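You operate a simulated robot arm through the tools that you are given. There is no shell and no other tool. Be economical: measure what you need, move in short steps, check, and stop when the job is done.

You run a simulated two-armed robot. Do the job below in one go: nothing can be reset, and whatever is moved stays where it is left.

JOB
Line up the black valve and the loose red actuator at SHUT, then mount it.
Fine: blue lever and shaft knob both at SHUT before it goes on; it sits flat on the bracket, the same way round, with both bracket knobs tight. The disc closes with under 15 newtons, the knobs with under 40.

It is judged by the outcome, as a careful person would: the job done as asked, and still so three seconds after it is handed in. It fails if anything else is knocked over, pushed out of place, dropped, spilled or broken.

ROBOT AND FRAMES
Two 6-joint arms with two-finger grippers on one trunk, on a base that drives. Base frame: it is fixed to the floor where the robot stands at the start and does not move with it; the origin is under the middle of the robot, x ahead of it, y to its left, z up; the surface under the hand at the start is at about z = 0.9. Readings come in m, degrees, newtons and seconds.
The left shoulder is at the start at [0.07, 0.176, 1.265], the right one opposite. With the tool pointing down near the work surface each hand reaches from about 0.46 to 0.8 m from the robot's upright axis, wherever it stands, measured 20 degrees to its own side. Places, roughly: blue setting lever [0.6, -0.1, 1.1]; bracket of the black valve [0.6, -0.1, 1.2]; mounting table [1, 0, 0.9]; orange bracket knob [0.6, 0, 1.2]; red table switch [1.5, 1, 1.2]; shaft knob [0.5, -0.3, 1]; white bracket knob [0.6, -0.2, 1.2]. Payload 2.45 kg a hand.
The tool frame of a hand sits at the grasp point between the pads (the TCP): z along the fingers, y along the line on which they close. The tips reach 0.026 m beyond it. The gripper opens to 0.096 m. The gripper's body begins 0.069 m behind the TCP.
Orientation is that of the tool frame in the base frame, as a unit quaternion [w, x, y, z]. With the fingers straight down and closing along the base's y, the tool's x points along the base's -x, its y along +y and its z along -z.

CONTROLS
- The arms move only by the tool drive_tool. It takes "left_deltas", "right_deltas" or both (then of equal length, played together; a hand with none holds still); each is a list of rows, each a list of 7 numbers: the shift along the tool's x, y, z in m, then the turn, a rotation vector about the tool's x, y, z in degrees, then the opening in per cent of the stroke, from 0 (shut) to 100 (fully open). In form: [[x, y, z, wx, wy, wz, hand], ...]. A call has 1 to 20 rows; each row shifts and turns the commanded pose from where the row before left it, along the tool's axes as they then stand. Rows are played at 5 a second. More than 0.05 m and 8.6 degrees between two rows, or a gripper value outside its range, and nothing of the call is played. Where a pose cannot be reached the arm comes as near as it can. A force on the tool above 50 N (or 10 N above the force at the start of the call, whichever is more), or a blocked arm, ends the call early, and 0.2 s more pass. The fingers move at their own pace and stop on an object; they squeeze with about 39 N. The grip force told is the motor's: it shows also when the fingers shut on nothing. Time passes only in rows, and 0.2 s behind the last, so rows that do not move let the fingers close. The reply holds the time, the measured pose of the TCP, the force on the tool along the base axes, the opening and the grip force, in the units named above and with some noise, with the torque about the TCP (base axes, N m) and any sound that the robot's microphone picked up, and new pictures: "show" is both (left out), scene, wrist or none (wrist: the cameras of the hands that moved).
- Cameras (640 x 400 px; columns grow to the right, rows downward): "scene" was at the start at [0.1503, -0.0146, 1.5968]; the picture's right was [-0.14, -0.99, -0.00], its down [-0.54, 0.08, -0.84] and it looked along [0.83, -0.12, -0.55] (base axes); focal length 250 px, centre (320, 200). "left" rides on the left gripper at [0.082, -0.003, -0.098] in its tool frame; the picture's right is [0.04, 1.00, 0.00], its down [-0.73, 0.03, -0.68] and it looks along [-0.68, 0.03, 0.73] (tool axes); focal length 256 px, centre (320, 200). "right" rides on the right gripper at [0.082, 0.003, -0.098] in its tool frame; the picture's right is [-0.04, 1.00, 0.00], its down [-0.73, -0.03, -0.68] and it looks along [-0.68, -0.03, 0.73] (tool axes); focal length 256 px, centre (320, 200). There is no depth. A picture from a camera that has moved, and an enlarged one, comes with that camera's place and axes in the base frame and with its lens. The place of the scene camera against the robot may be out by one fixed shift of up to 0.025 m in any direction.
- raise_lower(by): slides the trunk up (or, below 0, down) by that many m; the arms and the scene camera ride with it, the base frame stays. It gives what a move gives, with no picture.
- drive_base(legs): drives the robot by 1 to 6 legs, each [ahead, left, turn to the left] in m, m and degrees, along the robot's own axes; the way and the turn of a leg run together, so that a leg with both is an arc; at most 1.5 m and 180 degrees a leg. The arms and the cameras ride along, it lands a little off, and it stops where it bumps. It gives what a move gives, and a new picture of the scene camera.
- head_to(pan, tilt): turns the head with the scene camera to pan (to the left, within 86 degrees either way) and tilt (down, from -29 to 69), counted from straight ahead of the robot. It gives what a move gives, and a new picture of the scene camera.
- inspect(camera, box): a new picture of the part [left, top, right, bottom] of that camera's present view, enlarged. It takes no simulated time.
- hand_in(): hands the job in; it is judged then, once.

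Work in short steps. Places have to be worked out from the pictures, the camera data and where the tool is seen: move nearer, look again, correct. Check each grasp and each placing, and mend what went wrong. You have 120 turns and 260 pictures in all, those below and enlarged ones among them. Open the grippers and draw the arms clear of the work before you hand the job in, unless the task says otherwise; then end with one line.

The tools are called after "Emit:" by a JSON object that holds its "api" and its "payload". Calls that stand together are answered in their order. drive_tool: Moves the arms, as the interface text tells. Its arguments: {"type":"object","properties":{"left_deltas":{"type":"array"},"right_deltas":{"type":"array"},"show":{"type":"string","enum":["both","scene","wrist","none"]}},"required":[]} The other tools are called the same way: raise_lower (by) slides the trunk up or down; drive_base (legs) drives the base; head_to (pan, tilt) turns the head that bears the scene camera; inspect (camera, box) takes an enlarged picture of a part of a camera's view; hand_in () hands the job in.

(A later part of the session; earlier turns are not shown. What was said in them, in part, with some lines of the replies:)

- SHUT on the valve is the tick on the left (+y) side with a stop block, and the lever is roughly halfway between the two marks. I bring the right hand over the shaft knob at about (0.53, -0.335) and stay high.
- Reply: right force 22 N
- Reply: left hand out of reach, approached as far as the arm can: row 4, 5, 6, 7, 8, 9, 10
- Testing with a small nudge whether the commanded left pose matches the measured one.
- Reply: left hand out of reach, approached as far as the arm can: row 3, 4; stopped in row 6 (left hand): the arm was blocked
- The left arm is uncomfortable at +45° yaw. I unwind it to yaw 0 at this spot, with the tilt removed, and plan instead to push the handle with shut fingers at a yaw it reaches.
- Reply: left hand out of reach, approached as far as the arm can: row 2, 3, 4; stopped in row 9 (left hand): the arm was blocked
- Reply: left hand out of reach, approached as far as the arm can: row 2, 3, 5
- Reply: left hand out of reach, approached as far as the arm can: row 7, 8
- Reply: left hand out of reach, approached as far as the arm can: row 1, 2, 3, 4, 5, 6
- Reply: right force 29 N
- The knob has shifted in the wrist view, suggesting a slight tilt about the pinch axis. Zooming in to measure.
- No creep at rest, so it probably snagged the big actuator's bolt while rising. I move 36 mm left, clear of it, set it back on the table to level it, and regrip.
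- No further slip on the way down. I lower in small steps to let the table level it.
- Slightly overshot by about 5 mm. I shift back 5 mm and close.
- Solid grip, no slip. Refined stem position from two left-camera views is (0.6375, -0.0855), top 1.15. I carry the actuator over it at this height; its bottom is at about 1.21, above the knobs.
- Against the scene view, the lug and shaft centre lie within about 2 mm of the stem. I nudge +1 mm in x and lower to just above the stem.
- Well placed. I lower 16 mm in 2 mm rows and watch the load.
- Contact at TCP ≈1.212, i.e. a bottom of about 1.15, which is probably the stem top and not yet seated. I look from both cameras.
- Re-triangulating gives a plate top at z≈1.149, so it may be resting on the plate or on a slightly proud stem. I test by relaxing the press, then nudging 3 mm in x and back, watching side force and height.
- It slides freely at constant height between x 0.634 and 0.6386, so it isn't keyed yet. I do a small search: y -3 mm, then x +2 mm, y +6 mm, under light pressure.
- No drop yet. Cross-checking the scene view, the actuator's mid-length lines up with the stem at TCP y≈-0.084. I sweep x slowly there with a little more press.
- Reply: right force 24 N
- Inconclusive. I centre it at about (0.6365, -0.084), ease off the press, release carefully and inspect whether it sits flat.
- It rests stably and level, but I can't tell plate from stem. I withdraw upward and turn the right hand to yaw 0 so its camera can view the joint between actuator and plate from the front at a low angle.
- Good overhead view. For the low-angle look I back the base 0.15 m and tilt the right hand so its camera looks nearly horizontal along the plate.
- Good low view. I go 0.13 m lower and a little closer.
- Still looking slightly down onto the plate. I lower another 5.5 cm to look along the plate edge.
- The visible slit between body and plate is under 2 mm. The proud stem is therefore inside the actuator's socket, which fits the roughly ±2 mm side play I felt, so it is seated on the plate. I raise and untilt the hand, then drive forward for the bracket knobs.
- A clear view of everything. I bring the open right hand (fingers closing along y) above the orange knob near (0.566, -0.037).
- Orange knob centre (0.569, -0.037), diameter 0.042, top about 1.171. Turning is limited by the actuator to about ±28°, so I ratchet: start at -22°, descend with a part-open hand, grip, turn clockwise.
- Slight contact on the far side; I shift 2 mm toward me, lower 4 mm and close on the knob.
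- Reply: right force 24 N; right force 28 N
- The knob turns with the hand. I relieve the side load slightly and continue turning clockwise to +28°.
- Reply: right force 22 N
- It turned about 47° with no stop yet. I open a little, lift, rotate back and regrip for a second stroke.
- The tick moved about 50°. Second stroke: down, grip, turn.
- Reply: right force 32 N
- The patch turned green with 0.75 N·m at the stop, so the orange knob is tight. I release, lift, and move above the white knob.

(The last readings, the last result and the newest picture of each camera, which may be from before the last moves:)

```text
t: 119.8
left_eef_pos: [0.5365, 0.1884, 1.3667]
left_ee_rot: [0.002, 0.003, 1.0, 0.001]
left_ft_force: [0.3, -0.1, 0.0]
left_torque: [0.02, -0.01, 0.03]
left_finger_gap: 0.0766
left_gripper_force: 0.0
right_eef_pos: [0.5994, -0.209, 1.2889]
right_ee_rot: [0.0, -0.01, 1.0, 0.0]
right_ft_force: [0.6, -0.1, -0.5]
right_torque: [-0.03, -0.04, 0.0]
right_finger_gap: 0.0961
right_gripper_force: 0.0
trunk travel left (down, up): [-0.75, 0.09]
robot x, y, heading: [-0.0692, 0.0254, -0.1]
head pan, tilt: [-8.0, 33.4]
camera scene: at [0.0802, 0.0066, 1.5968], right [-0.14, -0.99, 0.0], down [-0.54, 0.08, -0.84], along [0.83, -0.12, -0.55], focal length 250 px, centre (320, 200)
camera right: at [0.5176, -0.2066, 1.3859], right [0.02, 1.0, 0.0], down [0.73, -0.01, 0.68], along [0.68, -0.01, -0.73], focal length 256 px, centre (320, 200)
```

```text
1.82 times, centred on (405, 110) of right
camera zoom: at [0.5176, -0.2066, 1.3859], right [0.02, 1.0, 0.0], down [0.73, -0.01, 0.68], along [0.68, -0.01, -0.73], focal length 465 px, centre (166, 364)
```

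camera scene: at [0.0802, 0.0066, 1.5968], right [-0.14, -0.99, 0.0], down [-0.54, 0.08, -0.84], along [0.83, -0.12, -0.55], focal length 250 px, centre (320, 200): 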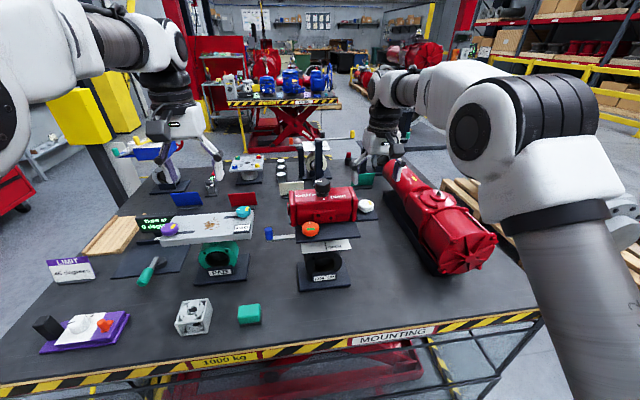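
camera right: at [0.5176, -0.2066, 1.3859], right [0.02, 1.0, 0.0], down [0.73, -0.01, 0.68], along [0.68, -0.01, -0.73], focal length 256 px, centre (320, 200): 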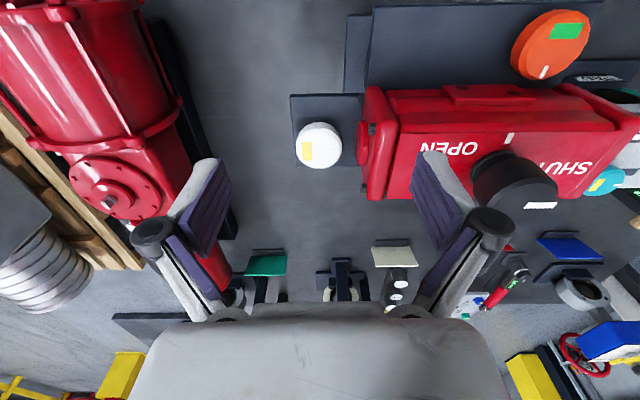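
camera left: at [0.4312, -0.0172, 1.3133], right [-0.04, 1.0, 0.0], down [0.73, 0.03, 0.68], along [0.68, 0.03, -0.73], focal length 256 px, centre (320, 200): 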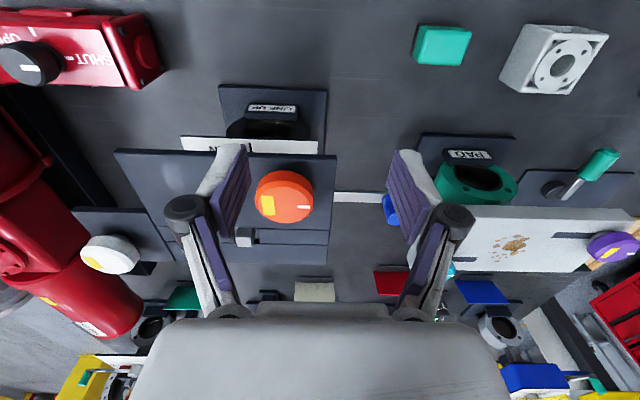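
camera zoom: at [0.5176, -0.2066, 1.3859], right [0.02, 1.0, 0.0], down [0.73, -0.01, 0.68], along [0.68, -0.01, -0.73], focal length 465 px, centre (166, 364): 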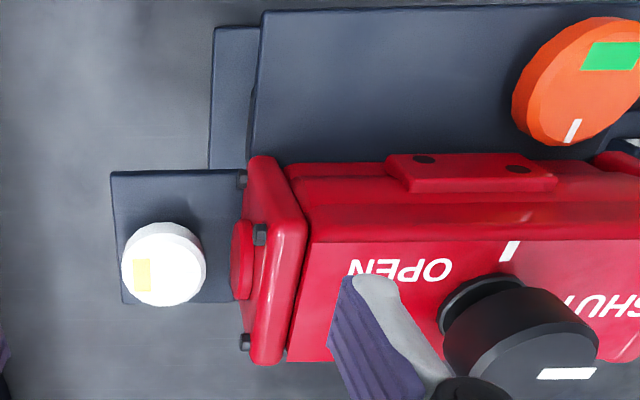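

The white knob triangulates to (0.651, -0.212), top about 1.165, about 34 mm from the actuator's end. I move above it and yaw to 60°, to turn between 60° and 115°.

Emit:
{"api": "drive_tool", "payload": {"right_deltas": [[-0.026, -0.002, 0, 0, 0, 0, 100], [-0.0256, -0.001, 0, 0, 0, 7.5, 100], [0, 0, 0, 0, 0, 7.5, 80], [0, 0, 0, 0, 0, 7.5, 62], [0, 0, 0.01, 0, 0, 7.5, 62], [0, 0, 0.01, 0, 0, 7.5, 62], [0, 0, 0.01, 0, 0, 7.5, 62], [0, 0, 0.01, 0, 0, 7.5, 62], [0, 0, 0.01, 0, 0, 7.5, 62], [0, 0, 0, 0, 0, 0, 62]], "show": "both"}}

Emit:
{"api": "inspect", "payload": {"camera": "right", "box": [220, 50, 420, 190]}}

```text
t: 122.0
left_eef_pos: [0.5356, 0.1872, 1.3666]
left_ee_rot: [0.003, 0.003, 1.0, 0.001]
left_ft_force: [-1.1, 0.7, 0.5]
left_torque: [-0.01, 0.0, -0.02]
left_finger_gap: 0.0767
left_gripper_force: 0.0
right_eef_pos: [0.6496, -0.211, 1.2404]
right_ee_rot: [0.0, 0.492, 0.87, 0.001]
right_ft_force: [-0.5, 0.3, -0.1]
right_torque: [-0.02, -0.01, 0.02]
right_finger_gap: 0.0595
right_gripper_force: 0.2
trunk travel left (down, up): [-0.75, 0.09]
robot x, y, heading: [-0.0689, 0.0202, -0.4]
head pan, tilt: [-8.0, 33.4]
camera scene: at [0.0799, 0.0057, 1.5968], right [-0.14, -0.99, 0.0], down [-0.54, 0.08, -0.84], along [0.83, -0.12, -0.55], focal length 250 px, centre (320, 200)
camera right: at [0.6102, -0.1381, 1.3369], right [0.88, 0.48, 0.0], down [0.35, -0.64, 0.68], along [0.33, -0.6, -0.73], focal length 256 px, centre (320, 200)
```

scene: 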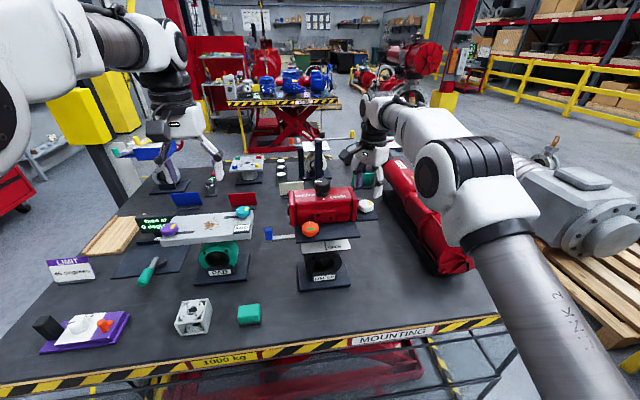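
right: 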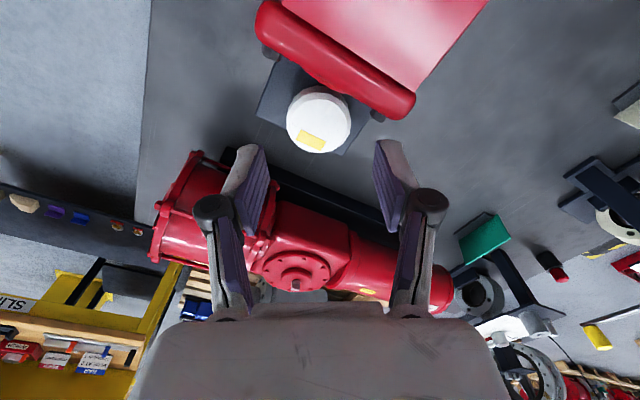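

```text
2.86 times, centred on (320, 120) of right
camera zoom: at [0.6102, -0.1381, 1.3369], right [0.88, 0.48, 0.0], down [0.35, -0.64, 0.68], along [0.33, -0.6, -0.73], focal length 731 px, centre (320, 429)
```

zoom: 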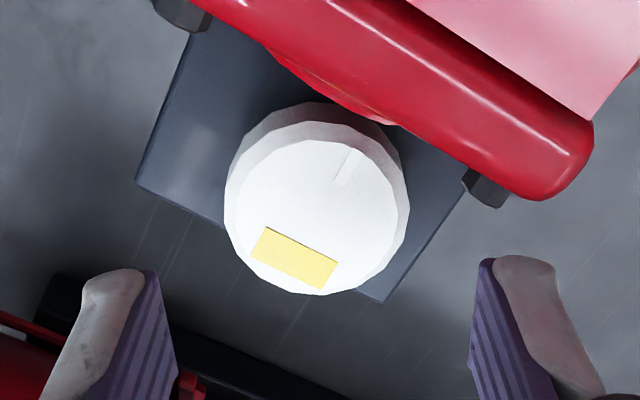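

Knob centre (0.6515, -0.2145). I shift, yaw to 70° for clearance from the end bolts, and descend.

Emit:
{"api": "drive_tool", "payload": {"right_deltas": [[-0.004, 0, 0, 0, 0, 5, 62], [0, 0, 0, 0, 0, 5, 62], [0, 0, 0.02, 0, 0, 0, 62], [0, 0, 0.02, 0, 0, 0, 62], [0, 0, 0.015, 0, 0, 0, 62], [0, 0, 0.008, 0, 0, 0, 62], [0, 0, 0, 0, 0, 0, 62]], "show": "wrist"}}

Emit:
{"api": "inspect", "payload": {"camera": "right", "box": [220, 80, 420, 220]}}

```text
t: 123.6
left_eef_pos: [0.5361, 0.1874, 1.3667]
left_ee_rot: [0.003, 0.002, 1.0, 0.0]
left_ft_force: [-0.6, -0.4, 0.9]
left_torque: [0.0, 0.0, -0.01]
left_finger_gap: 0.077
left_gripper_force: 0.1
right_eef_pos: [0.6544, -0.2136, 1.1744]
right_ee_rot: [0.001, 0.567, 0.824, 0.0]
right_ft_force: [0.4, 0.3, 0.9]
right_torque: [0.03, -0.05, -0.01]
right_finger_gap: 0.0592
right_gripper_force: 0.0
trunk travel left (down, up): [-0.75, 0.09]
robot x, y, heading: [-0.0715, 0.0201, -0.2]
head pan, tilt: [-8.0, 33.4]
camera right: at [0.6269, -0.1354, 1.271], right [0.95, 0.32, 0.0], down [0.24, -0.7, 0.68], along [0.22, -0.64, -0.73], focal length 256 px, centre (320, 200)
```

right: 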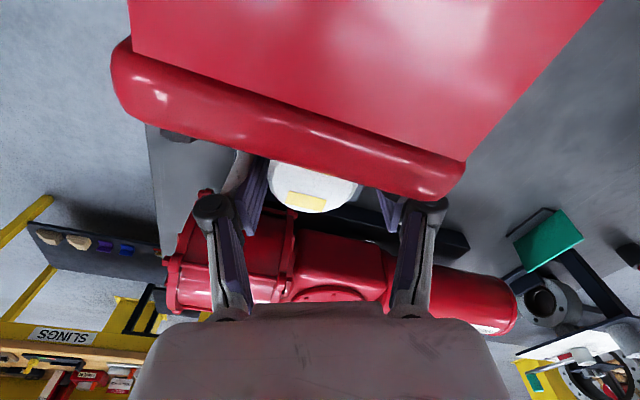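

```text
2.86 times, centred on (320, 150) of right
camera zoom: at [0.6269, -0.1354, 1.271], right [0.95, 0.32, 0.0], down [0.24, -0.7, 0.68], along [0.22, -0.64, -0.73], focal length 731 px, centre (320, 343)
```

zoom: 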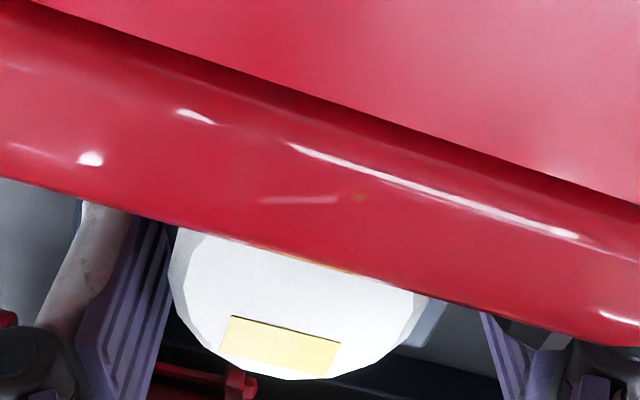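

The knob is between the fingers, about 3.5 mm off along the closing line. I correct, close, and turn 24° first.

Emit:
{"api": "drive_tool", "payload": {"right_deltas": [[0, -0.0035, 0.001, 0, 0, 0, 62], [0, 0, 0, 0, 0, 0, 50], [0, 0, 0, 0, 0, 0, 40], [0, 0, 0, 0, 0, 0, 20], [0, 0, 0, 0, 0, 0, 20], [0, 0, 0, 0, 0, 4, 20], [0, 0, 0, 0, 0, 4, 20], [0, 0, 0, 0, 0, 4, 20], [0, 0, 0, 0, 0, 4, 20], [0, 0, 0, 0, 0, 4, 20], [0, 0, 0, 0, 0, 4, 20], [0, 0, 0, 0, 0, 0, 20]], "show": "wrist"}}

```text
t: 126.2
left_eef_pos: [0.5349, 0.1867, 1.3668]
left_ee_rot: [0.002, 0.002, 1.0, 0.0]
left_ft_force: [0.1, -0.6, 0.1]
left_torque: [-0.05, 0.0, 0.0]
left_finger_gap: 0.0769
left_gripper_force: 0.0
right_eef_pos: [0.6489, -0.2137, 1.1755]
right_ee_rot: [0.001, 0.725, 0.689, 0.001]
right_ft_force: [14.5, -4.7, 27.3]
right_torque: [-0.67, -0.14, -0.16]
right_finger_gap: 0.0431
right_gripper_force: 45.4
trunk travel left (down, up): [-0.75, 0.09]
robot x, y, heading: [-0.0707, 0.0191, -0.0]
head pan, tilt: [-8.0, 33.4]
camera right: at [0.6559, -0.1322, 1.273], right [1.0, -0.09, 0.0], down [-0.07, -0.73, 0.68], along [-0.06, -0.68, -0.73], focal length 256 px, centre (320, 200)
```

right: 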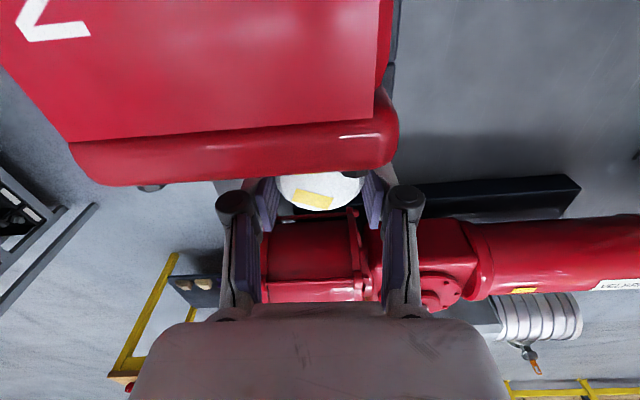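

It turns. I relieve 1 mm up and continue by 24°.

Emit:
{"api": "drive_tool", "payload": {"right_deltas": [[0, 0.001, -0.001, 0, 0, 4, 20], [0, 0, 0, 0, 0, 4, 20], [0, 0, 0, 0, 0, 4, 20], [0, 0, 0, 0, 0, 4, 20], [0, 0, 0, 0, 0, 4, 20], [0, 0, 0, 0, 0, 4, 20], [0, 0, 0, 0, 0, 0, 20]], "show": "wrist"}}

```text
t: 127.8
left_eef_pos: [0.5322, 0.189, 1.3677]
left_ee_rot: [0.003, 0.002, 1.0, 0.001]
left_ft_force: [-0.5, 0.2, 0.1]
left_torque: [0.0, -0.01, -0.03]
left_finger_gap: 0.077
left_gripper_force: 0.1
right_eef_pos: [0.6483, -0.2142, 1.1751]
right_ee_rot: [0.0, 0.853, 0.522, 0.001]
right_ft_force: [-11.6, 4.3, 1.1]
right_torque: [0.7, -0.09, 0.0]
right_finger_gap: 0.0431
right_gripper_force: 45.0
trunk travel left (down, up): [-0.75, 0.09]
robot x, y, heading: [-0.0712, 0.0204, -0.2]
head pan, tilt: [-8.0, 33.4]
camera right: at [0.6874, -0.1419, 1.273], right [0.87, -0.49, 0.0], down [-0.36, -0.64, 0.68], along [-0.33, -0.59, -0.73], focal length 256 px, centre (320, 200)
```

right: 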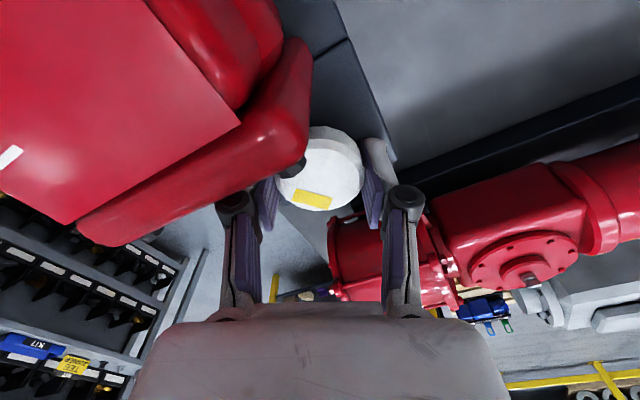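

48° done, patch still yellow. Release, lift, rotate back, regrip for the second stroke.

Emit:
{"api": "drive_tool", "payload": {"right_deltas": [[0, 0, 0, 0, 0, 0, 55], [0, 0, 0, 0, 0, 0, 55], [0, 0, -0.02, 0, 0, 0, 55], [0, 0, -0.02, 0, 0, 0, 58], [0, 0, 0, 0, 0, -8, 58], [0, 0, 0, 0, 0, -8, 58], [0, 0, 0, 0, 0, -8, 58], [0, 0, 0, 0, 0, -8, 58], [0, 0, 0, 0, 0, -8, 58], [0, 0, 0, 0, 0, -8, 58], [0, 0, 0.02, 0, 0, 0, 58], [0, 0, 0.012, 0, 0, 0, 58], [0, 0, 0.008, 0, 0, 0, 58], [0, 0, 0, 0, 0, 0, 58]], "show": "wrist"}}

```text
t: 130.8
left_eef_pos: [0.5369, 0.1879, 1.3652]
left_ee_rot: [0.001, 0.003, 1.0, 0.001]
left_ft_force: [-0.4, -0.7, 0.3]
left_torque: [-0.02, 0.01, -0.01]
left_finger_gap: 0.0767
left_gripper_force: 0.1
right_eef_pos: [0.6536, -0.2144, 1.1761]
right_ee_rot: [0.001, 0.566, 0.824, 0.0]
right_ft_force: [-0.2, 0.3, -1.1]
right_torque: [0.0, 0.02, 0.02]
right_finger_gap: 0.0555
right_gripper_force: 0.1
trunk travel left (down, up): [-0.75, 0.09]
robot x, y, heading: [-0.0685, 0.018, 0.1]
head pan, tilt: [-8.0, 33.4]
camera right: at [0.6245, -0.1371, 1.2732], right [0.95, 0.32, 0.0], down [0.24, -0.7, 0.68], along [0.22, -0.64, -0.73], focal length 256 px, centre (320, 200)
```

right: 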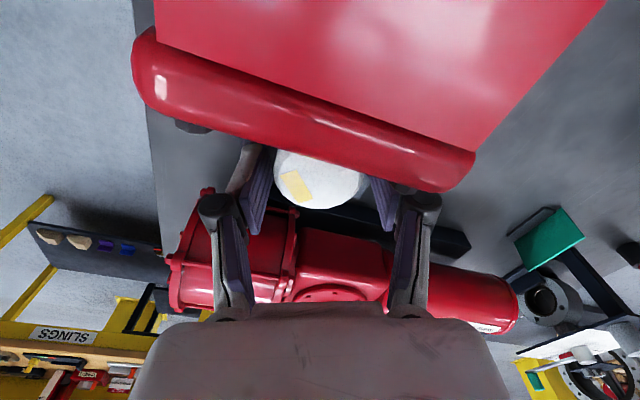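

Free of contact and centred around the knob. Grip and turn in two calls, watching for the stop.

Emit:
{"api": "drive_tool", "payload": {"right_deltas": [[0, -0.002, 0, 0, 0, 0, 50], [0, 0, 0, 0, 0, 0, 40], [0, 0, 0, 0, 0, 0, 20], [0, 0, 0, 0, 0, 0, 20], [0, 0, 0, 0, 0, 4, 20], [0, 0, 0, 0, 0, 4, 20], [0, 0, 0, 0, 0, 4, 20], [0, 0, 0, 0, 0, 4, 20], [0, 0, 0, 0, 0, 4, 20], [0, 0, 0, 0, 0, 4, 20], [0, 0, 0, 0, 0, 0, 20]], "show": "none"}}

Emit:
{"api": "drive_tool", "payload": {"right_deltas": [[0, 0, 0, 0, 0, 4, 20], [0, 0, 0, 0, 0, 4, 20], [0, 0, 0, 0, 0, 4, 20], [0, 0, 0, 0, 0, 4, 20], [0, 0, 0, 0, 0, 4, 20], [0, 0, 0, 0, 0, 4, 20], [0, 0, 0, 0, 0, 0, 20]], "show": "wrist"}}

```text
t: 133.2
left_eef_pos: [0.5363, 0.1874, 1.3677]
left_ee_rot: [0.002, 0.003, 1.0, 0.0]
left_ft_force: [-0.2, 0.3, 0.5]
left_torque: [0.0, -0.03, 0.03]
left_finger_gap: 0.077
left_gripper_force: 0.0
right_eef_pos: [0.6491, -0.2152, 1.176]
right_ee_rot: [0.0, 0.725, 0.688, 0.001]
right_ft_force: [6.5, 1.7, 5.2]
right_torque: [-0.27, -0.09, -0.1]
right_finger_gap: 0.0433
right_gripper_force: 45.2
trunk travel left (down, up): [-0.75, 0.09]
robot x, y, heading: [-0.0711, 0.0191, -0.3]
head pan, tilt: [-8.0, 33.4]
```

```text
t: 134.8
left_eef_pos: [0.5343, 0.1875, 1.3672]
left_ee_rot: [0.002, 0.002, 1.0, 0.002]
left_ft_force: [0.3, -0.6, 0.1]
left_torque: [0.02, 0.0, 0.03]
left_finger_gap: 0.0767
left_gripper_force: 0.0
right_eef_pos: [0.6483, -0.2156, 1.175]
right_ee_rot: [-0.001, 0.853, 0.522, -0.001]
right_ft_force: [-12.4, 0.3, -9.0]
right_torque: [-0.43, 0.22, 0.83]
right_finger_gap: 0.0433
right_gripper_force: 44.8
trunk travel left (down, up): [-0.75, 0.09]
robot x, y, heading: [-0.0689, 0.0198, -0.2]
head pan, tilt: [-8.0, 33.4]
camera right: at [0.6866, -0.1436, 1.2731], right [0.87, -0.49, 0.0], down [-0.36, -0.64, 0.68], along [-0.33, -0.59, -0.73], focal length 256 px, centre (320, 200)
```

right: 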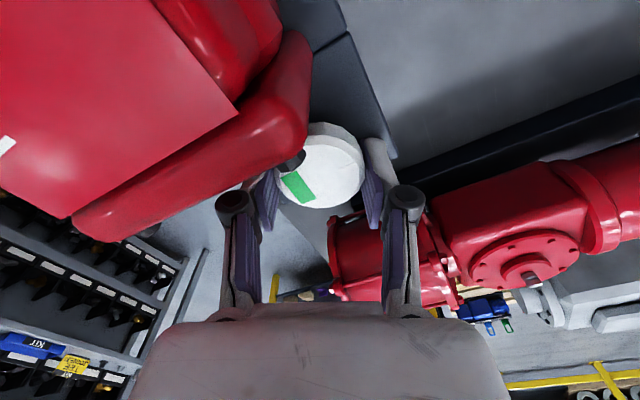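

Green: the white knob is tight too, with 0.83 N·m at the stop. I release, lift clear, unwind the yaw and inspect everything.

Emit:
{"api": "drive_tool", "payload": {"right_deltas": [[0, 0, 0, 0, 0, 0, 56], [0, 0, 0, 0, 0, 0, 56], [0, 0, -0.02, 0, 0, 0, 56], [0, 0, -0.03, 0, 0, 0, 60], [0, 0, -0.03, 0, 0, -8.5, 80], [0, 0, -0.03, 0, 0, -8.5, 80], [0, 0, -0.03, 0, 0, -8.5, 80], [0, 0, 0, 0, 0, -8.5, 80], [0, 0, 0, 0, 0, -8.5, 80], [0, 0, 0, 0, 0, -8.5, 80], [0, 0, 0, 0, 0, -8.5, 80], [0, 0, 0, 0, 0, -8.5, 80], [0, 0, 0, 0, 0, -8.5, 80], [0, 0, 0, 0, 0, -8.5, 80], [0, 0, 0, 0, 0, -8.5, 80], [0, 0, 0, 0, 0, -8.5, 80], [0, 0, 0, 0, 0, -8.5, 80], [0, 0, 0, 0, 0, -6.5, 80], [0.04, 0, 0, 0, 0, 0, 80], [0.04, 0.04, 0, 0, 0, 0, 80]], "show": "both"}}

Emit:
{"api": "inspect", "payload": {"camera": "right", "box": [200, 0, 560, 220]}}

Emit:
{"api": "inspect", "payload": {"camera": "scene", "box": [250, 160, 400, 270]}}

```text
refused: row 20 steps farther than a row can; nothing moved
```

```text
1.78 times, centred on (380, 110) of right
camera zoom: at [0.6866, -0.1436, 1.2731], right [0.87, -0.49, 0.0], down [-0.36, -0.64, 0.68], along [-0.33, -0.59, -0.73], focal length 455 px, centre (213, 360)
```

zoom: 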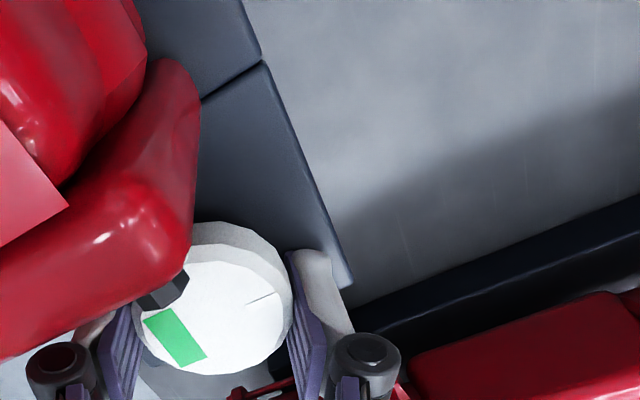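

```text
3.64 times, centred on (325, 215) of scene
camera zoom: at [0.0784, 0.0053, 1.5968], right [-0.14, -0.99, 0.0], down [-0.54, 0.08, -0.84], along [0.83, -0.12, -0.55], focal length 910 px, centre (302, 146)
```

zoom: 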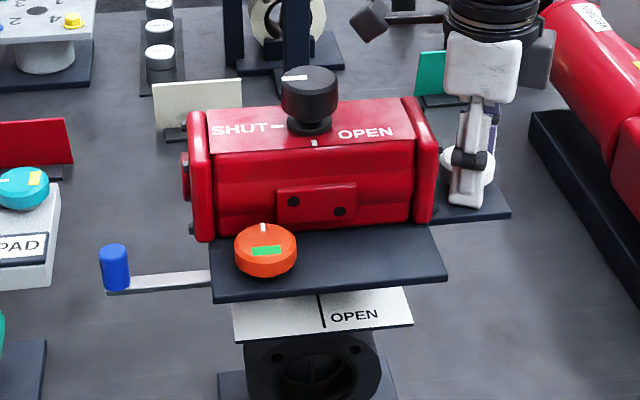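

The last row was too long, so nothing moved. I repeat it with shorter steps; the scene shows both knobs done and the pointer at SHUT.

Emit:
{"api": "drive_tool", "payload": {"right_deltas": [[0, 0, 0, 0, 0, 0, 56], [0, 0, 0, 0, 0, 0, 56], [0, 0, -0.02, 0, 0, 0, 56], [0, 0, -0.03, 0, 0, 0, 60], [0, 0, -0.03, 0, 0, -8.5, 80], [0, 0, -0.03, 0, 0, -8.5, 80], [0, 0, -0.03, 0, 0, -8.5, 80], [0, 0, 0, 0, 0, -8.5, 80], [0, 0, 0, 0, 0, -8.5, 80], [0, 0, 0, 0, 0, -8.5, 80], [0, 0, 0, 0, 0, -8.5, 80], [0, 0, 0, 0, 0, -8.5, 80], [0, 0, 0, 0, 0, -8.5, 80], [0, 0, 0, 0, 0, -8.5, 80], [0, 0, 0, 0, 0, -8.5, 80], [0, 0, 0, 0, 0, -8.5, 80], [0, 0, 0, 0, 0, -8.5, 80], [0, 0, 0, 0, 0, -6.5, 80], [0.03, 0, 0, 0, 0, 0, 80], [0.03, 0, 0, 0, 0, 0, 80]], "show": "both"}}

Emit:
{"api": "inspect", "payload": {"camera": "right", "box": [200, 0, 560, 220]}}

Emit:
{"api": "inspect", "payload": {"camera": "scene", "box": [250, 160, 400, 270]}}

```text
t: 139.0
left_eef_pos: [0.5328, 0.1878, 1.3684]
left_ee_rot: [0.002, 0.002, 1.0, 0.001]
left_ft_force: [-0.4, 0.0, 0.7]
left_torque: [-0.03, -0.01, -0.01]
left_finger_gap: 0.0766
left_gripper_force: 0.0
right_eef_pos: [0.5781, -0.2154, 1.3151]
right_ee_rot: [0.001, -0.002, 1.0, 0.0]
right_ft_force: [0.3, -0.5, 0.5]
right_torque: [0.0, -0.04, -0.03]
right_finger_gap: 0.0768
right_gripper_force: 0.1
right hand out of reach, approached as far as the arm can: row 7
trunk travel left (down, up): [-0.75, 0.09]
robot x, y, heading: [-0.0757, 0.0215, -0.1]
head pan, tilt: [-8.0, 33.4]
camera scene: at [0.0769, 0.006, 1.597], right [-0.14, -0.99, 0.0], down [-0.54, 0.08, -0.84], along [0.83, -0.12, -0.55], focal length 250 px, centre (320, 200)
camera right: at [0.4953, -0.2113, 1.4115], right [0.04, 1.0, 0.0], down [0.73, -0.03, 0.68], along [0.68, -0.03, -0.73], focal length 256 px, centre (320, 200)
```

scene: 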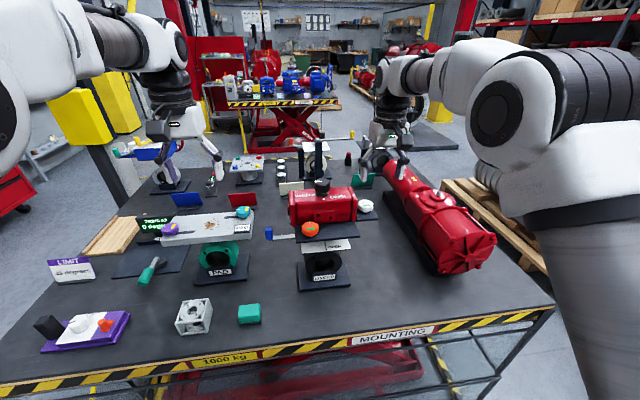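
right: 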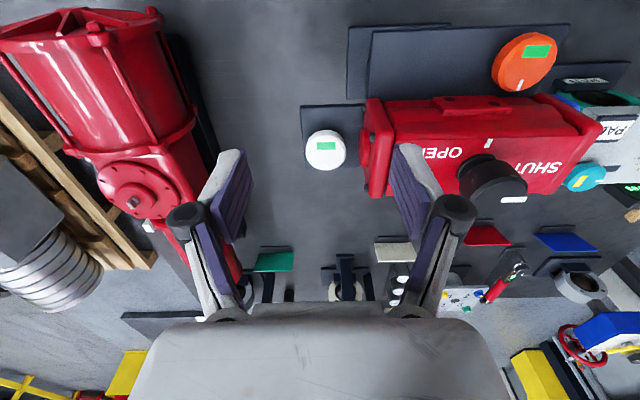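

```text
1.78 times, centred on (380, 110) of right
camera zoom: at [0.4953, -0.2113, 1.4115], right [0.04, 1.0, 0.0], down [0.73, -0.03, 0.68], along [0.68, -0.03, -0.73], focal length 455 px, centre (213, 360)
```

zoom: 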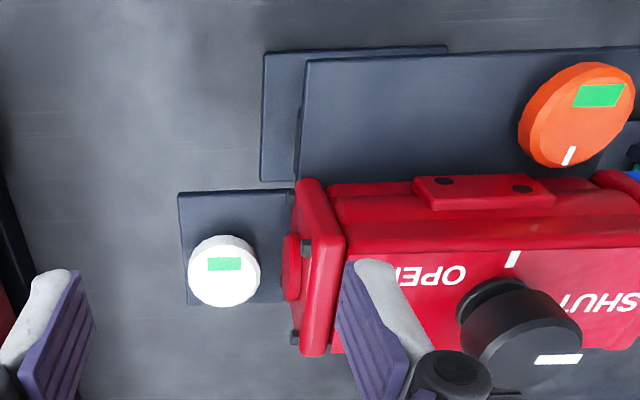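

```text
3.64 times, centred on (325, 215) of scene
camera zoom: at [0.0769, 0.006, 1.597], right [-0.14, -0.99, 0.0], down [-0.54, 0.08, -0.84], along [0.83, -0.12, -0.55], focal length 910 px, centre (302, 146)
```

zoom: 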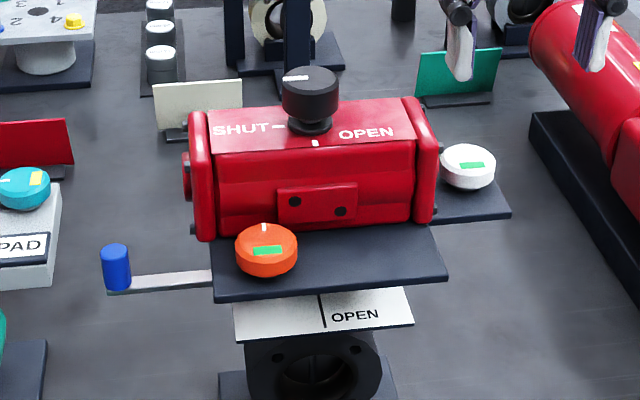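

Both patches are green, the pointer and lever are at SHUT. One last check of seating: I move the right hand so its camera looks straight at the shaft knob and measure its position.

Emit:
{"api": "drive_tool", "payload": {"right_deltas": [[0, 0.04, -0.01, 0, 0, 0, 100], [0, 0.045, -0.01, 0, 0, 0, 100], [0.02, 0.045, 0, 0, 0, 0, 100], [0, 0, 0, 0, 0, 0, 100]], "show": "none"}}

Emit:
{"api": "inspect", "payload": {"camera": "right", "box": [180, 40, 460, 220]}}

```text
t: 140.0
left_eef_pos: [0.5357, 0.1859, 1.367]
left_ee_rot: [0.001, 0.003, 1.0, 0.002]
left_ft_force: [0.5, -1.1, 1.0]
left_torque: [0.03, 0.01, 0.01]
left_finger_gap: 0.0768
left_gripper_force: 0.1
right_eef_pos: [0.5596, -0.0866, 1.3317]
right_ee_rot: [0.0, -0.001, 1.0, 0.0]
right_ft_force: [-0.2, 0.1, 0.1]
right_torque: [0.04, 0.02, 0.0]
right_finger_gap: 0.096
right_gripper_force: 0.1
trunk travel left (down, up): [-0.75, 0.09]
robot x, y, heading: [-0.0681, 0.0216, -0.2]
head pan, tilt: [-8.0, 33.4]
```

```text
2.22 times, centred on (320, 130) of right
camera zoom: at [0.4772, -0.0834, 1.4298], right [0.04, 1.0, 0.0], down [0.73, -0.03, 0.68], along [0.68, -0.03, -0.73], focal length 569 px, centre (320, 356)
```

zoom: 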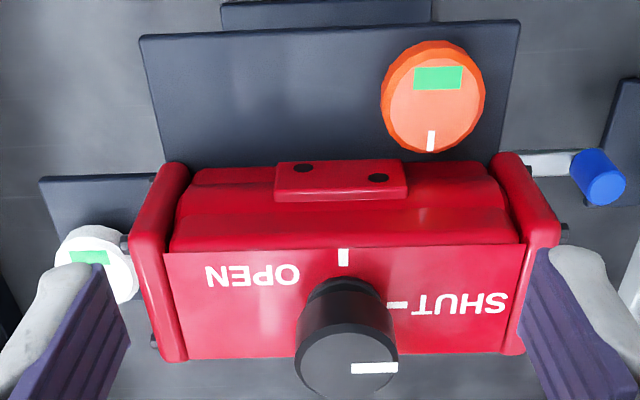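

The vertical estimate is ambiguous from pictures, so I touch-probe: shut fingers down onto the plate's front area, later onto the table. I can then compare the height difference with the actuator's known travel of 0.2496 m from table to mount.

Emit:
{"api": "drive_tool", "payload": {"right_deltas": [[-0.003, -0.02, 0, 0, 0, 0, 50], [-0.002, -0.015, 0.02, 0, 0, 0, 0], [0, 0, 0.03, 0, 0, 0, 0], [0, 0, 0.03, 0, 0, 0, 0], [0, 0, 0.03, 0, 0, 0, 0], [0, 0, 0.03, 0, 0, 0, 0], [0, 0, 0.006, 0, 0, 0, 0], [0, 0, 0, 0, 0, 0, 0]], "show": "wrist"}}

```text
t: 141.8
left_eef_pos: [0.5356, 0.1881, 1.3665]
left_ee_rot: [0.002, 0.003, 1.0, 0.001]
left_ft_force: [0.5, 0.0, 0.8]
left_torque: [0.0, 0.02, -0.02]
left_finger_gap: 0.0769
left_gripper_force: 0.2
right_eef_pos: [0.5656, -0.1211, 1.1846]
right_ee_rot: [0.0, 0.0, 1.0, 0.001]
right_ft_force: [-0.1, 0.1, -0.1]
right_torque: [0.01, -0.02, -0.01]
right_finger_gap: 0.0001
right_gripper_force: 28.5
trunk travel left (down, up): [-0.75, 0.09]
robot x, y, heading: [-0.069, 0.0211, -0.2]
head pan, tilt: [-8.0, 33.4]
camera right: at [0.4834, -0.1178, 1.282], right [0.04, 1.0, 0.0], down [0.73, -0.03, 0.68], along [0.68, -0.03, -0.73], focal length 256 px, centre (320, 200)
```

right: 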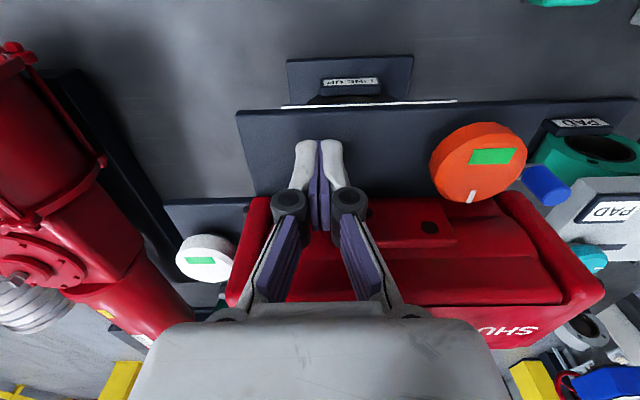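

Not touching yet at TCP 1.1846. I continue down in 1.5 mm rows until a small contact force.

Emit:
{"api": "drive_tool", "payload": {"right_deltas": [[0, 0, 0.003, 0, 0, 0, 0], [0, 0, 0.0015, 0, 0, 0, 0], [0, 0, 0.0015, 0, 0, 0, 0], [0, 0, 0, 0, 0, 0, 0]], "show": "none"}}

Emit:
{"api": "drive_tool", "payload": {"right_deltas": [[0, 0, 0.0015, 0, 0, 0, 0], [0, 0, 0.0015, 0, 0, 0, 0], [0, 0, 0, 0, 0, 0, 0]], "show": "none"}}

Emit:
{"api": "drive_tool", "payload": {"right_deltas": [[0, 0, 0.001, 0, 0, 0, 0], [0, 0, 0.001, 0, 0, 0, 0], [0, 0, 0, 0, 0, 0, 0]], "show": "none"}}

```text
t: 142.8
left_eef_pos: [0.535, 0.1875, 1.3667]
left_ee_rot: [0.001, 0.002, 1.0, 0.001]
left_ft_force: [0.1, 0.6, -0.2]
left_torque: [0.03, 0.01, -0.01]
left_finger_gap: 0.0769
left_gripper_force: 0.1
right_eef_pos: [0.5652, -0.1206, 1.1794]
right_ee_rot: [0.0, -0.001, 1.0, -0.001]
right_ft_force: [-0.4, -0.1, -0.7]
right_torque: [-0.04, -0.01, -0.02]
right_finger_gap: 0.0002
right_gripper_force: 28.5
trunk travel left (down, up): [-0.75, 0.09]
robot x, y, heading: [-0.0716, 0.0223, -0.1]
head pan, tilt: [-8.0, 33.4]
```

```text
t: 143.6
left_eef_pos: [0.5354, 0.1884, 1.366]
left_ee_rot: [0.002, 0.003, 1.0, 0.001]
left_ft_force: [-0.4, 0.5, 0.1]
left_torque: [0.01, 0.04, 0.01]
left_finger_gap: 0.0768
left_gripper_force: 0.1
right_eef_pos: [0.5662, -0.1212, 1.1777]
right_ee_rot: [0.001, 0.0, 1.0, 0.0]
right_ft_force: [-0.8, -0.4, -0.2]
right_torque: [-0.01, 0.0, 0.01]
right_finger_gap: 0.0
right_gripper_force: 28.5
trunk travel left (down, up): [-0.75, 0.09]
robot x, y, heading: [-0.0675, 0.0245, -0.2]
head pan, tilt: [-8.0, 33.4]
```

```text
t: 144.4
left_eef_pos: [0.5361, 0.1876, 1.3674]
left_ee_rot: [0.003, 0.003, 1.0, 0.001]
left_ft_force: [-0.6, -0.1, 0.8]
left_torque: [-0.02, -0.01, 0.04]
left_finger_gap: 0.0767
left_gripper_force: 0.0
right_eef_pos: [0.5645, -0.1211, 1.1762]
right_ee_rot: [0.001, -0.001, 1.0, 0.0]
right_ft_force: [-1.0, 0.3, 0.1]
right_torque: [0.0, 0.01, 0.05]
right_finger_gap: 0.0001
right_gripper_force: 28.3
trunk travel left (down, up): [-0.75, 0.09]
robot x, y, heading: [-0.067, 0.0191, -0.2]
head pan, tilt: [-8.0, 33.4]
```

No contact yet at 1.176. I continue.

Emit:
{"api": "drive_tool", "payload": {"right_deltas": [[0, 0, 0.001, 0, 0, 0, 0], [0, 0, 0.001, 0, 0, 0, 0], [0, 0, 0, 0, 0, 0, 0]], "show": "none"}}

Emit:
{"api": "drive_tool", "payload": {"right_deltas": [[0, 0, 0.001, 0, 0, 0, 0], [0, 0, 0.001, 0, 0, 0, 0], [0, 0, 0, 0, 0, 0, 0]], "show": "none"}}

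Emit:
{"api": "drive_tool", "payload": {"right_deltas": [[0, 0, 0.001, 0, 0, 0, 0], [0, 0, 0.001, 0, 0, 0, 0], [0, 0, 0, 0, 0, 0, 0]], "show": "none"}}

```text
t: 145.2
left_eef_pos: [0.5342, 0.1883, 1.3681]
left_ee_rot: [0.001, 0.003, 1.0, 0.0]
left_ft_force: [0.5, 0.1, -0.2]
left_torque: [0.0, -0.01, 0.01]
left_finger_gap: 0.077
left_gripper_force: 0.1
right_eef_pos: [0.5648, -0.1206, 1.1747]
right_ee_rot: [0.002, -0.001, 1.0, 0.0]
right_ft_force: [2.3, -2.2, 14.3]
right_torque: [-0.05, 0.06, -0.01]
right_finger_gap: 0.0058
right_gripper_force: 28.9
trunk travel left (down, up): [-0.75, 0.09]
robot x, y, heading: [-0.0693, 0.0196, 0.1]
head pan, tilt: [-8.0, 33.4]
```

```text
t: 146.0
left_eef_pos: [0.5329, 0.1887, 1.3691]
left_ee_rot: [0.003, 0.002, 1.0, 0.001]
left_ft_force: [0.0, 0.1, 0.4]
left_torque: [-0.02, 0.02, 0.0]
left_finger_gap: 0.077
left_gripper_force: 0.0
right_eef_pos: [0.5647, -0.1207, 1.1755]
right_ee_rot: [0.004, -0.001, 1.0, 0.001]
right_ft_force: [14.1, -5.4, 43.9]
right_torque: [-0.14, 0.16, 0.07]
right_finger_gap: 0.006
right_gripper_force: 28.6
trunk travel left (down, up): [-0.75, 0.09]
robot x, y, heading: [-0.0696, 0.0204, -0.4]
head pan, tilt: [-8.0, 33.4]
```

```text
t: 146.6
left_eef_pos: [0.5329, 0.1863, 1.3675]
left_ee_rot: [0.004, 0.002, 1.0, 0.0]
left_ft_force: [0.7, -1.0, 0.1]
left_torque: [0.02, 0.02, -0.01]
left_finger_gap: 0.0765
left_gripper_force: 0.0
right_eef_pos: [0.5653, -0.1206, 1.1748]
right_ee_rot: [0.008, -0.001, 1.0, 0.0]
right_ft_force: [-4.2, -2.4, 13.4]
right_torque: [-0.06, 0.24, -0.01]
right_finger_gap: 0.0059
right_gripper_force: 28.6
trunk travel left (down, up): [-0.75, 0.09]
robot x, y, heading: [-0.0707, 0.0204, 0.2]
head pan, tilt: [-8.0, 33.4]
stopped in row 2 (right hand): the force on the tool passed its limit at 58 N (the readings are from after the stop); the commanded pose is now the measured one
```

Plate contact is at TCP ≈1.175 (that last press was harder than I wanted). I back off, move to the clear table spot at (0.50, -0.29), and descend to just above the expected contact.

Emit:
{"api": "drive_tool", "payload": {"right_deltas": [[0, 0, -0.02, 0, 0, 0, 0], [0, 0, -0.04, 0, 0, 0, 0], [0.02, -0.03, -0.02, 0, 0, 0, 0], [0.02, -0.04, 0, 0, 0, 0, 0], [0.02, -0.04, 0, 0, 0, 0, 0], [0, -0.04, 0, 0, 0, 0, 0], [0, -0.02, 0.03, 0, 0, 0, 0], [0, 0, 0.04, 0, 0, 0, 0], [0, 0, 0.04, 0, 0, 0, 0], [0, 0, 0.04, 0, 0, 0, 0], [0, 0, 0.04, 0, 0, 0, 0], [0, 0, 0.04, 0, 0, 0, 0], [0, 0, 0.04, 0, 0, 0, 0], [0, 0, 0.035, 0, 0, 0, 0], [0, 0, 0, 0, 0, 0, 0]], "show": "both"}}

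```text
t: 149.8
left_eef_pos: [0.5371, 0.1878, 1.3666]
left_ee_rot: [0.002, 0.002, 1.0, 0.0]
left_ft_force: [-1.1, 0.2, 0.4]
left_torque: [0.0, -0.01, 0.02]
left_finger_gap: 0.0768
left_gripper_force: 0.1
right_eef_pos: [0.5114, -0.2902, 0.9457]
right_ee_rot: [0.007, -0.001, 1.0, 0.001]
right_ft_force: [1.1, -0.3, -0.2]
right_torque: [0.02, 0.0, 0.0]
right_finger_gap: 0.0003
right_gripper_force: 28.6
trunk travel left (down, up): [-0.75, 0.09]
robot x, y, heading: [-0.072, 0.0224, 0.2]
head pan, tilt: [-8.0, 33.4]
camera scene: at [0.0796, 0.0056, 1.5968], right [-0.14, -0.99, 0.0], down [-0.54, 0.08, -0.84], along [0.83, -0.12, -0.55], focal length 250 px, centre (320, 200)
camera right: at [0.4283, -0.2863, 1.0418], right [0.04, 1.0, 0.0], down [0.73, -0.03, 0.69], along [0.69, -0.03, -0.73], focal length 256 px, centre (320, 200)
```

scene: 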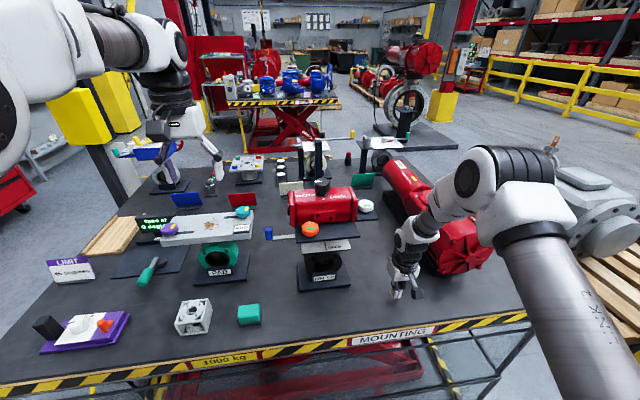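
right: 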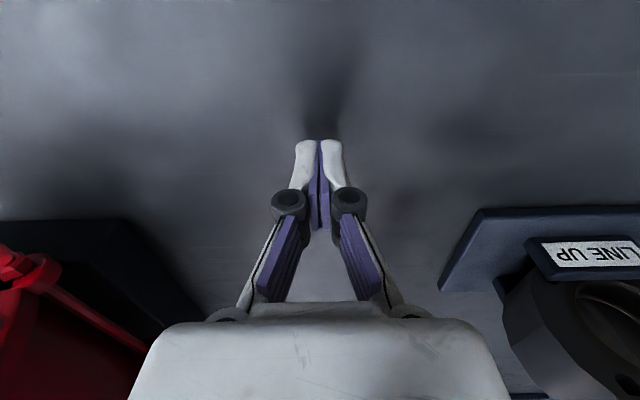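

Down 10 mm, then small increments in separate checked calls.

Emit:
{"api": "drive_tool", "payload": {"right_deltas": [[0, 0, 0.006, 0, 0, 0, 0], [0, 0, 0.004, 0, 0, 0, 0], [0, 0, 0.002, 0, 0, 0, 0], [0, 0, 0, 0, 0, 0, 0]], "show": "none"}}

```text
t: 150.8
left_eef_pos: [0.5374, 0.1877, 1.367]
left_ee_rot: [0.001, 0.002, 1.0, 0.0]
left_ft_force: [0.1, -0.2, 0.3]
left_torque: [0.02, 0.01, 0.02]
left_finger_gap: 0.0768
left_gripper_force: 0.0
right_eef_pos: [0.5113, -0.2915, 0.9346]
right_ee_rot: [0.005, -0.001, 1.0, 0.001]
right_ft_force: [0.6, 0.5, 0.1]
right_torque: [0.0, 0.01, 0.02]
right_finger_gap: 0.0001
right_gripper_force: 28.6
trunk travel left (down, up): [-0.75, 0.09]
robot x, y, heading: [-0.0652, 0.0197, -0.3]
head pan, tilt: [-8.0, 33.4]
```

Emit:
{"api": "drive_tool", "payload": {"right_deltas": [[0, 0, 0.002, 0, 0, 0, 0], [0, 0, 0.0015, 0, 0, 0, 0], [0, 0, 0, 0, 0, 0, 0]], "show": "none"}}

```text
t: 151.6
left_eef_pos: [0.5367, 0.1873, 1.3674]
left_ee_rot: [0.001, 0.003, 1.0, 0.001]
left_ft_force: [0.5, 0.5, 0.3]
left_torque: [-0.01, -0.02, -0.03]
left_finger_gap: 0.0769
left_gripper_force: 0.1
right_eef_pos: [0.5118, -0.2914, 0.932]
right_ee_rot: [0.004, -0.001, 1.0, 0.001]
right_ft_force: [0.6, 0.4, -0.7]
right_torque: [-0.02, -0.02, -0.01]
right_finger_gap: 0.0
right_gripper_force: 28.5
trunk travel left (down, up): [-0.75, 0.09]
robot x, y, heading: [-0.0734, 0.0219, -0.2]
head pan, tilt: [-8.0, 33.4]
```

Still free at 0.932. Another 3 mm.

Emit:
{"api": "drive_tool", "payload": {"right_deltas": [[0, 0, 0.0015, 0, 0, 0, 0], [0, 0, 0.0015, 0, 0, 0, 0], [0, 0, 0, 0, 0, 0, 0]], "show": "none"}}

```text
t: 152.4
left_eef_pos: [0.5367, 0.1874, 1.3665]
left_ee_rot: [0.002, 0.003, 1.0, 0.001]
left_ft_force: [-0.5, 0.9, -0.3]
left_torque: [0.02, 0.04, 0.03]
left_finger_gap: 0.0769
left_gripper_force: 0.0
right_eef_pos: [0.511, -0.2905, 0.9279]
right_ee_rot: [0.006, 0.0, 1.0, 0.001]
right_ft_force: [0.7, -0.7, -0.3]
right_torque: [0.03, -0.01, 0.0]
right_finger_gap: 0.0
right_gripper_force: 28.0
trunk travel left (down, up): [-0.75, 0.09]
robot x, y, heading: [-0.0698, 0.0221, -0.0]
head pan, tilt: [-8.0, 33.4]
```

Emit:
{"api": "drive_tool", "payload": {"right_deltas": [[0, 0, 0.0015, 0, 0, 0, 0], [0, 0, 0.001, 0, 0, 0, 0], [0, 0, 0, 0, 0, 0, 0]], "show": "none"}}

```text
t: 153.2
left_eef_pos: [0.5354, 0.1873, 1.3667]
left_ee_rot: [0.001, 0.002, 1.0, 0.001]
left_ft_force: [0.5, -1.1, 0.6]
left_torque: [0.0, 0.0, -0.04]
left_finger_gap: 0.0768
left_gripper_force: 0.1
right_eef_pos: [0.5102, -0.2905, 0.926]
right_ee_rot: [0.004, -0.001, 1.0, 0.002]
right_ft_force: [-0.3, -0.4, -0.1]
right_torque: [0.03, 0.0, 0.0]
right_finger_gap: 0.0001
right_gripper_force: 27.9
trunk travel left (down, up): [-0.75, 0.09]
robot x, y, heading: [-0.0698, 0.0198, -0.1]
head pan, tilt: [-8.0, 33.4]
```

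Still free at 0.926, so the plate is at least 0.249 m above the table. The actuator rose 0.2496 m, so it sits flat on the plate to within a millimetre. I lift away, open the hands and draw clear.

Emit:
{"api": "drive_tool", "payload": {"right_deltas": [[0, 0, -0.03, 0, 0, 0, 50], [0, 0, -0.045, 0, 0, 0, 100], [0, 0, -0.045, 0, 0, 0, 100], [0, 0, -0.045, 0, 0, 0, 100], [0, 0, -0.045, 0, 0, 0, 100], [0, 0, -0.045, 0, 0, 0, 100], [0, 0, -0.045, 0, 0, 0, 100], [0, -0.03, -0.045, 0, 0, 0, 100], [0, -0.04, -0.04, 0, 0, 0, 100], [0, -0.04, 0, 0, 0, 0, 100], [0, 0, 0, 0, 0, 0, 100]], "show": "scene"}}

Emit:
{"api": "drive_base", "payload": {"legs": [[-0.1, 0, 0]]}}

Emit:
{"api": "inspect", "payload": {"camera": "scene", "box": [230, 150, 410, 290]}}

Emit:
{"api": "inspect", "payload": {"camera": "left", "box": [0, 0, 340, 260]}}

```text
refused: row 8 steps farther than a row can; nothing moved
```

```text
t: 154.3
left_eef_pos: [0.438, 0.1885, 1.3667]
left_ee_rot: [0.001, 0.002, 1.0, 0.001]
left_ft_force: [-0.2, 0.5, 0.2]
left_torque: [0.03, -0.02, 0.01]
left_finger_gap: 0.0769
left_gripper_force: 0.0
right_eef_pos: [0.4131, -0.2901, 0.9254]
right_ee_rot: [0.005, 0.0, 1.0, 0.001]
right_ft_force: [-1.7, 0.3, 0.1]
right_torque: [-0.02, 0.02, 0.0]
right_finger_gap: 0.0
right_gripper_force: 28.7
trunk travel left (down, up): [-0.75, 0.09]
robot x, y, heading: [-0.1723, 0.019, -0.2]
head pan, tilt: [-8.0, 33.4]
camera scene: at [-0.0176, 0.006, 1.5966], right [-0.14, -0.99, 0.0], down [-0.55, 0.08, -0.83], along [0.83, -0.12, -0.55], focal length 250 px, centre (320, 200)
```

scene: 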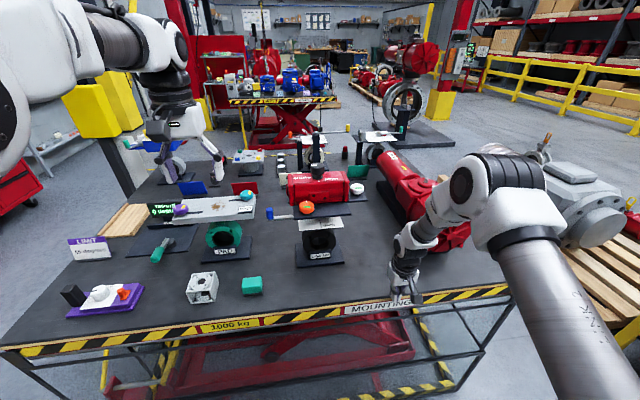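

```text
2.86 times, centred on (320, 220) of scene
camera zoom: at [-0.0176, 0.006, 1.5966], right [-0.14, -0.99, 0.0], down [-0.55, 0.08, -0.83], along [0.83, -0.12, -0.55], focal length 715 px, centre (320, 143)
```

zoom: 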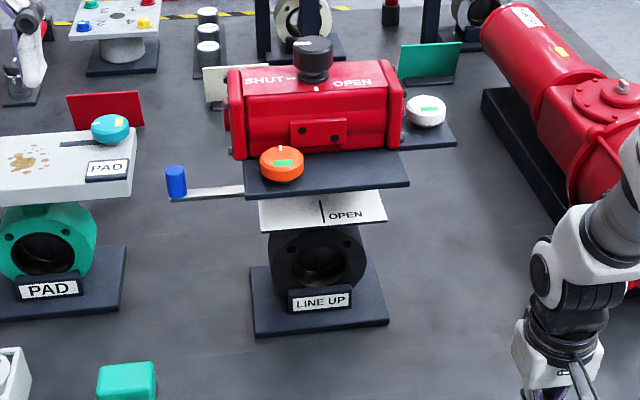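

```text
1.54 times, centred on (170, 130) of left
camera zoom: at [0.3546, 0.1836, 1.4631], right [-0.04, 1.0, 0.0], down [0.73, 0.02, 0.68], along [0.68, 0.03, -0.73], focal length 394 px, centre (551, 308)
```

zoom: 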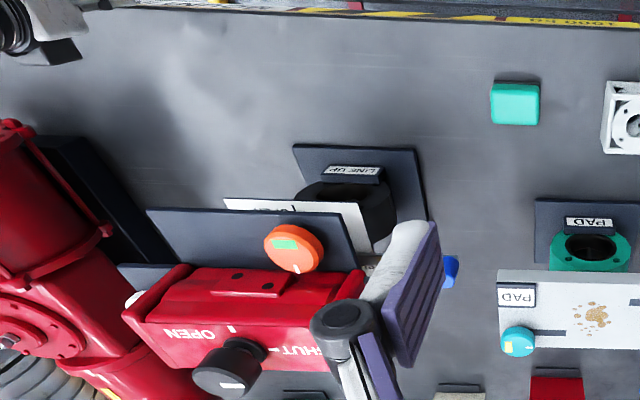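

The lift row was refused, but the base move was harmless: no contact, everything is in place, and the valve bore shows shut. I lift the right hand now and open it.

Emit:
{"api": "drive_tool", "payload": {"right_deltas": [[0, 0, -0.03, 0, 0, 0, 50], [0, 0, -0.04, 0, 0, 0, 100], [0, 0, -0.04, 0, 0, 0, 100], [0, 0, -0.04, 0, 0, 0, 100], [0, 0, -0.04, 0, 0, 0, 100], [0, 0, -0.04, 0, 0, 0, 100], [0, 0, -0.04, 0, 0, 0, 100], [0, 0, -0.04, 0, 0, 0, 100], [0, 0, 0, 0, 0, 0, 100]], "left_deltas": [[0, 0, 0, 0, 0, 0, 100], [0, 0, 0, 0, 0, 0, 100], [0, 0, 0, 0, 0, 0, 100], [0, 0, 0, 0, 0, 0, 100], [0, 0, 0, 0, 0, 0, 100], [0, 0, 0, 0, 0, 0, 100], [0, 0, 0, 0, 0, 0, 100], [0, 0, 0, 0, 0, 0, 100], [0, 0, 0, 0, 0, 0, 100]], "show": "scene"}}

Emit:
{"api": "inspect", "payload": {"camera": "scene", "box": [250, 160, 370, 250]}}

```text
t: 156.3
left_eef_pos: [0.4363, 0.1882, 1.3673]
left_ee_rot: [0.002, 0.002, 1.0, 0.001]
left_ft_force: [1.3, 0.8, 0.8]
left_torque: [0.01, -0.01, 0.0]
left_finger_gap: 0.0959
left_gripper_force: 0.0
right_eef_pos: [0.4065, -0.2889, 1.2395]
right_ee_rot: [0.006, -0.002, 1.0, 0.001]
right_ft_force: [1.2, 0.2, 0.1]
right_torque: [-0.01, 0.03, -0.03]
right_finger_gap: 0.0958
right_gripper_force: 0.1
trunk travel left (down, up): [-0.75, 0.09]
robot x, y, heading: [-0.1709, 0.0205, 0.1]
head pan, tilt: [-8.0, 33.4]
camera scene: at [-0.0181, 0.0056, 1.5967], right [-0.14, -0.99, 0.0], down [-0.54, 0.08, -0.83], along [0.83, -0.12, -0.55], focal length 250 px, centre (320, 200)
```

scene: 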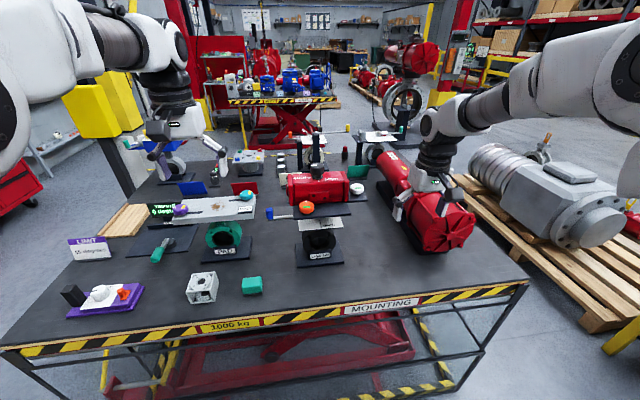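

```text
4.44 times, centred on (310, 205) of scene
camera zoom: at [-0.0181, 0.0056, 1.5967], right [-0.14, -0.99, 0.0], down [-0.54, 0.08, -0.83], along [0.83, -0.12, -0.55], focal length 1112 px, centre (364, 178)
```

zoom: 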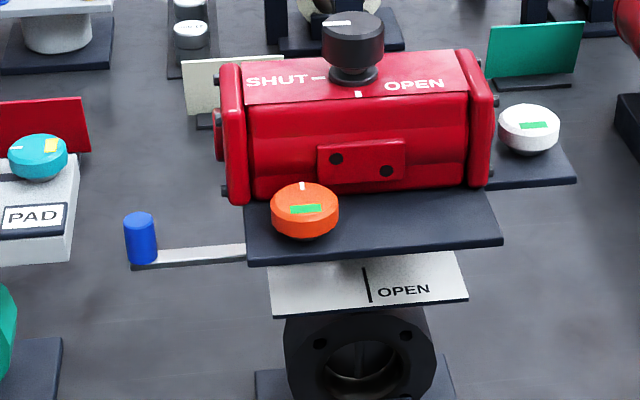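

Lever and pointer read SHUT, the actuator sits flat and the right way round, both knobs show green, and both hands are open and clear. Handing in.

Emit:
{"api": "hand_in", "payload": {}}

```text
The job is handed in.
```

The red actuator is on the black valve's bracket, the same way round as before, with the blue lever and shaft knob both set to SHUT before it went on. Touch-probing puts it flat on the plate to within about a millimetre. Both bracket knobs are tight and show green. The lever closed with about 8 N. Readings while turning the bracket knobs stayed under 40 N, but one probe press on the bracket plate peaked at 58 N.
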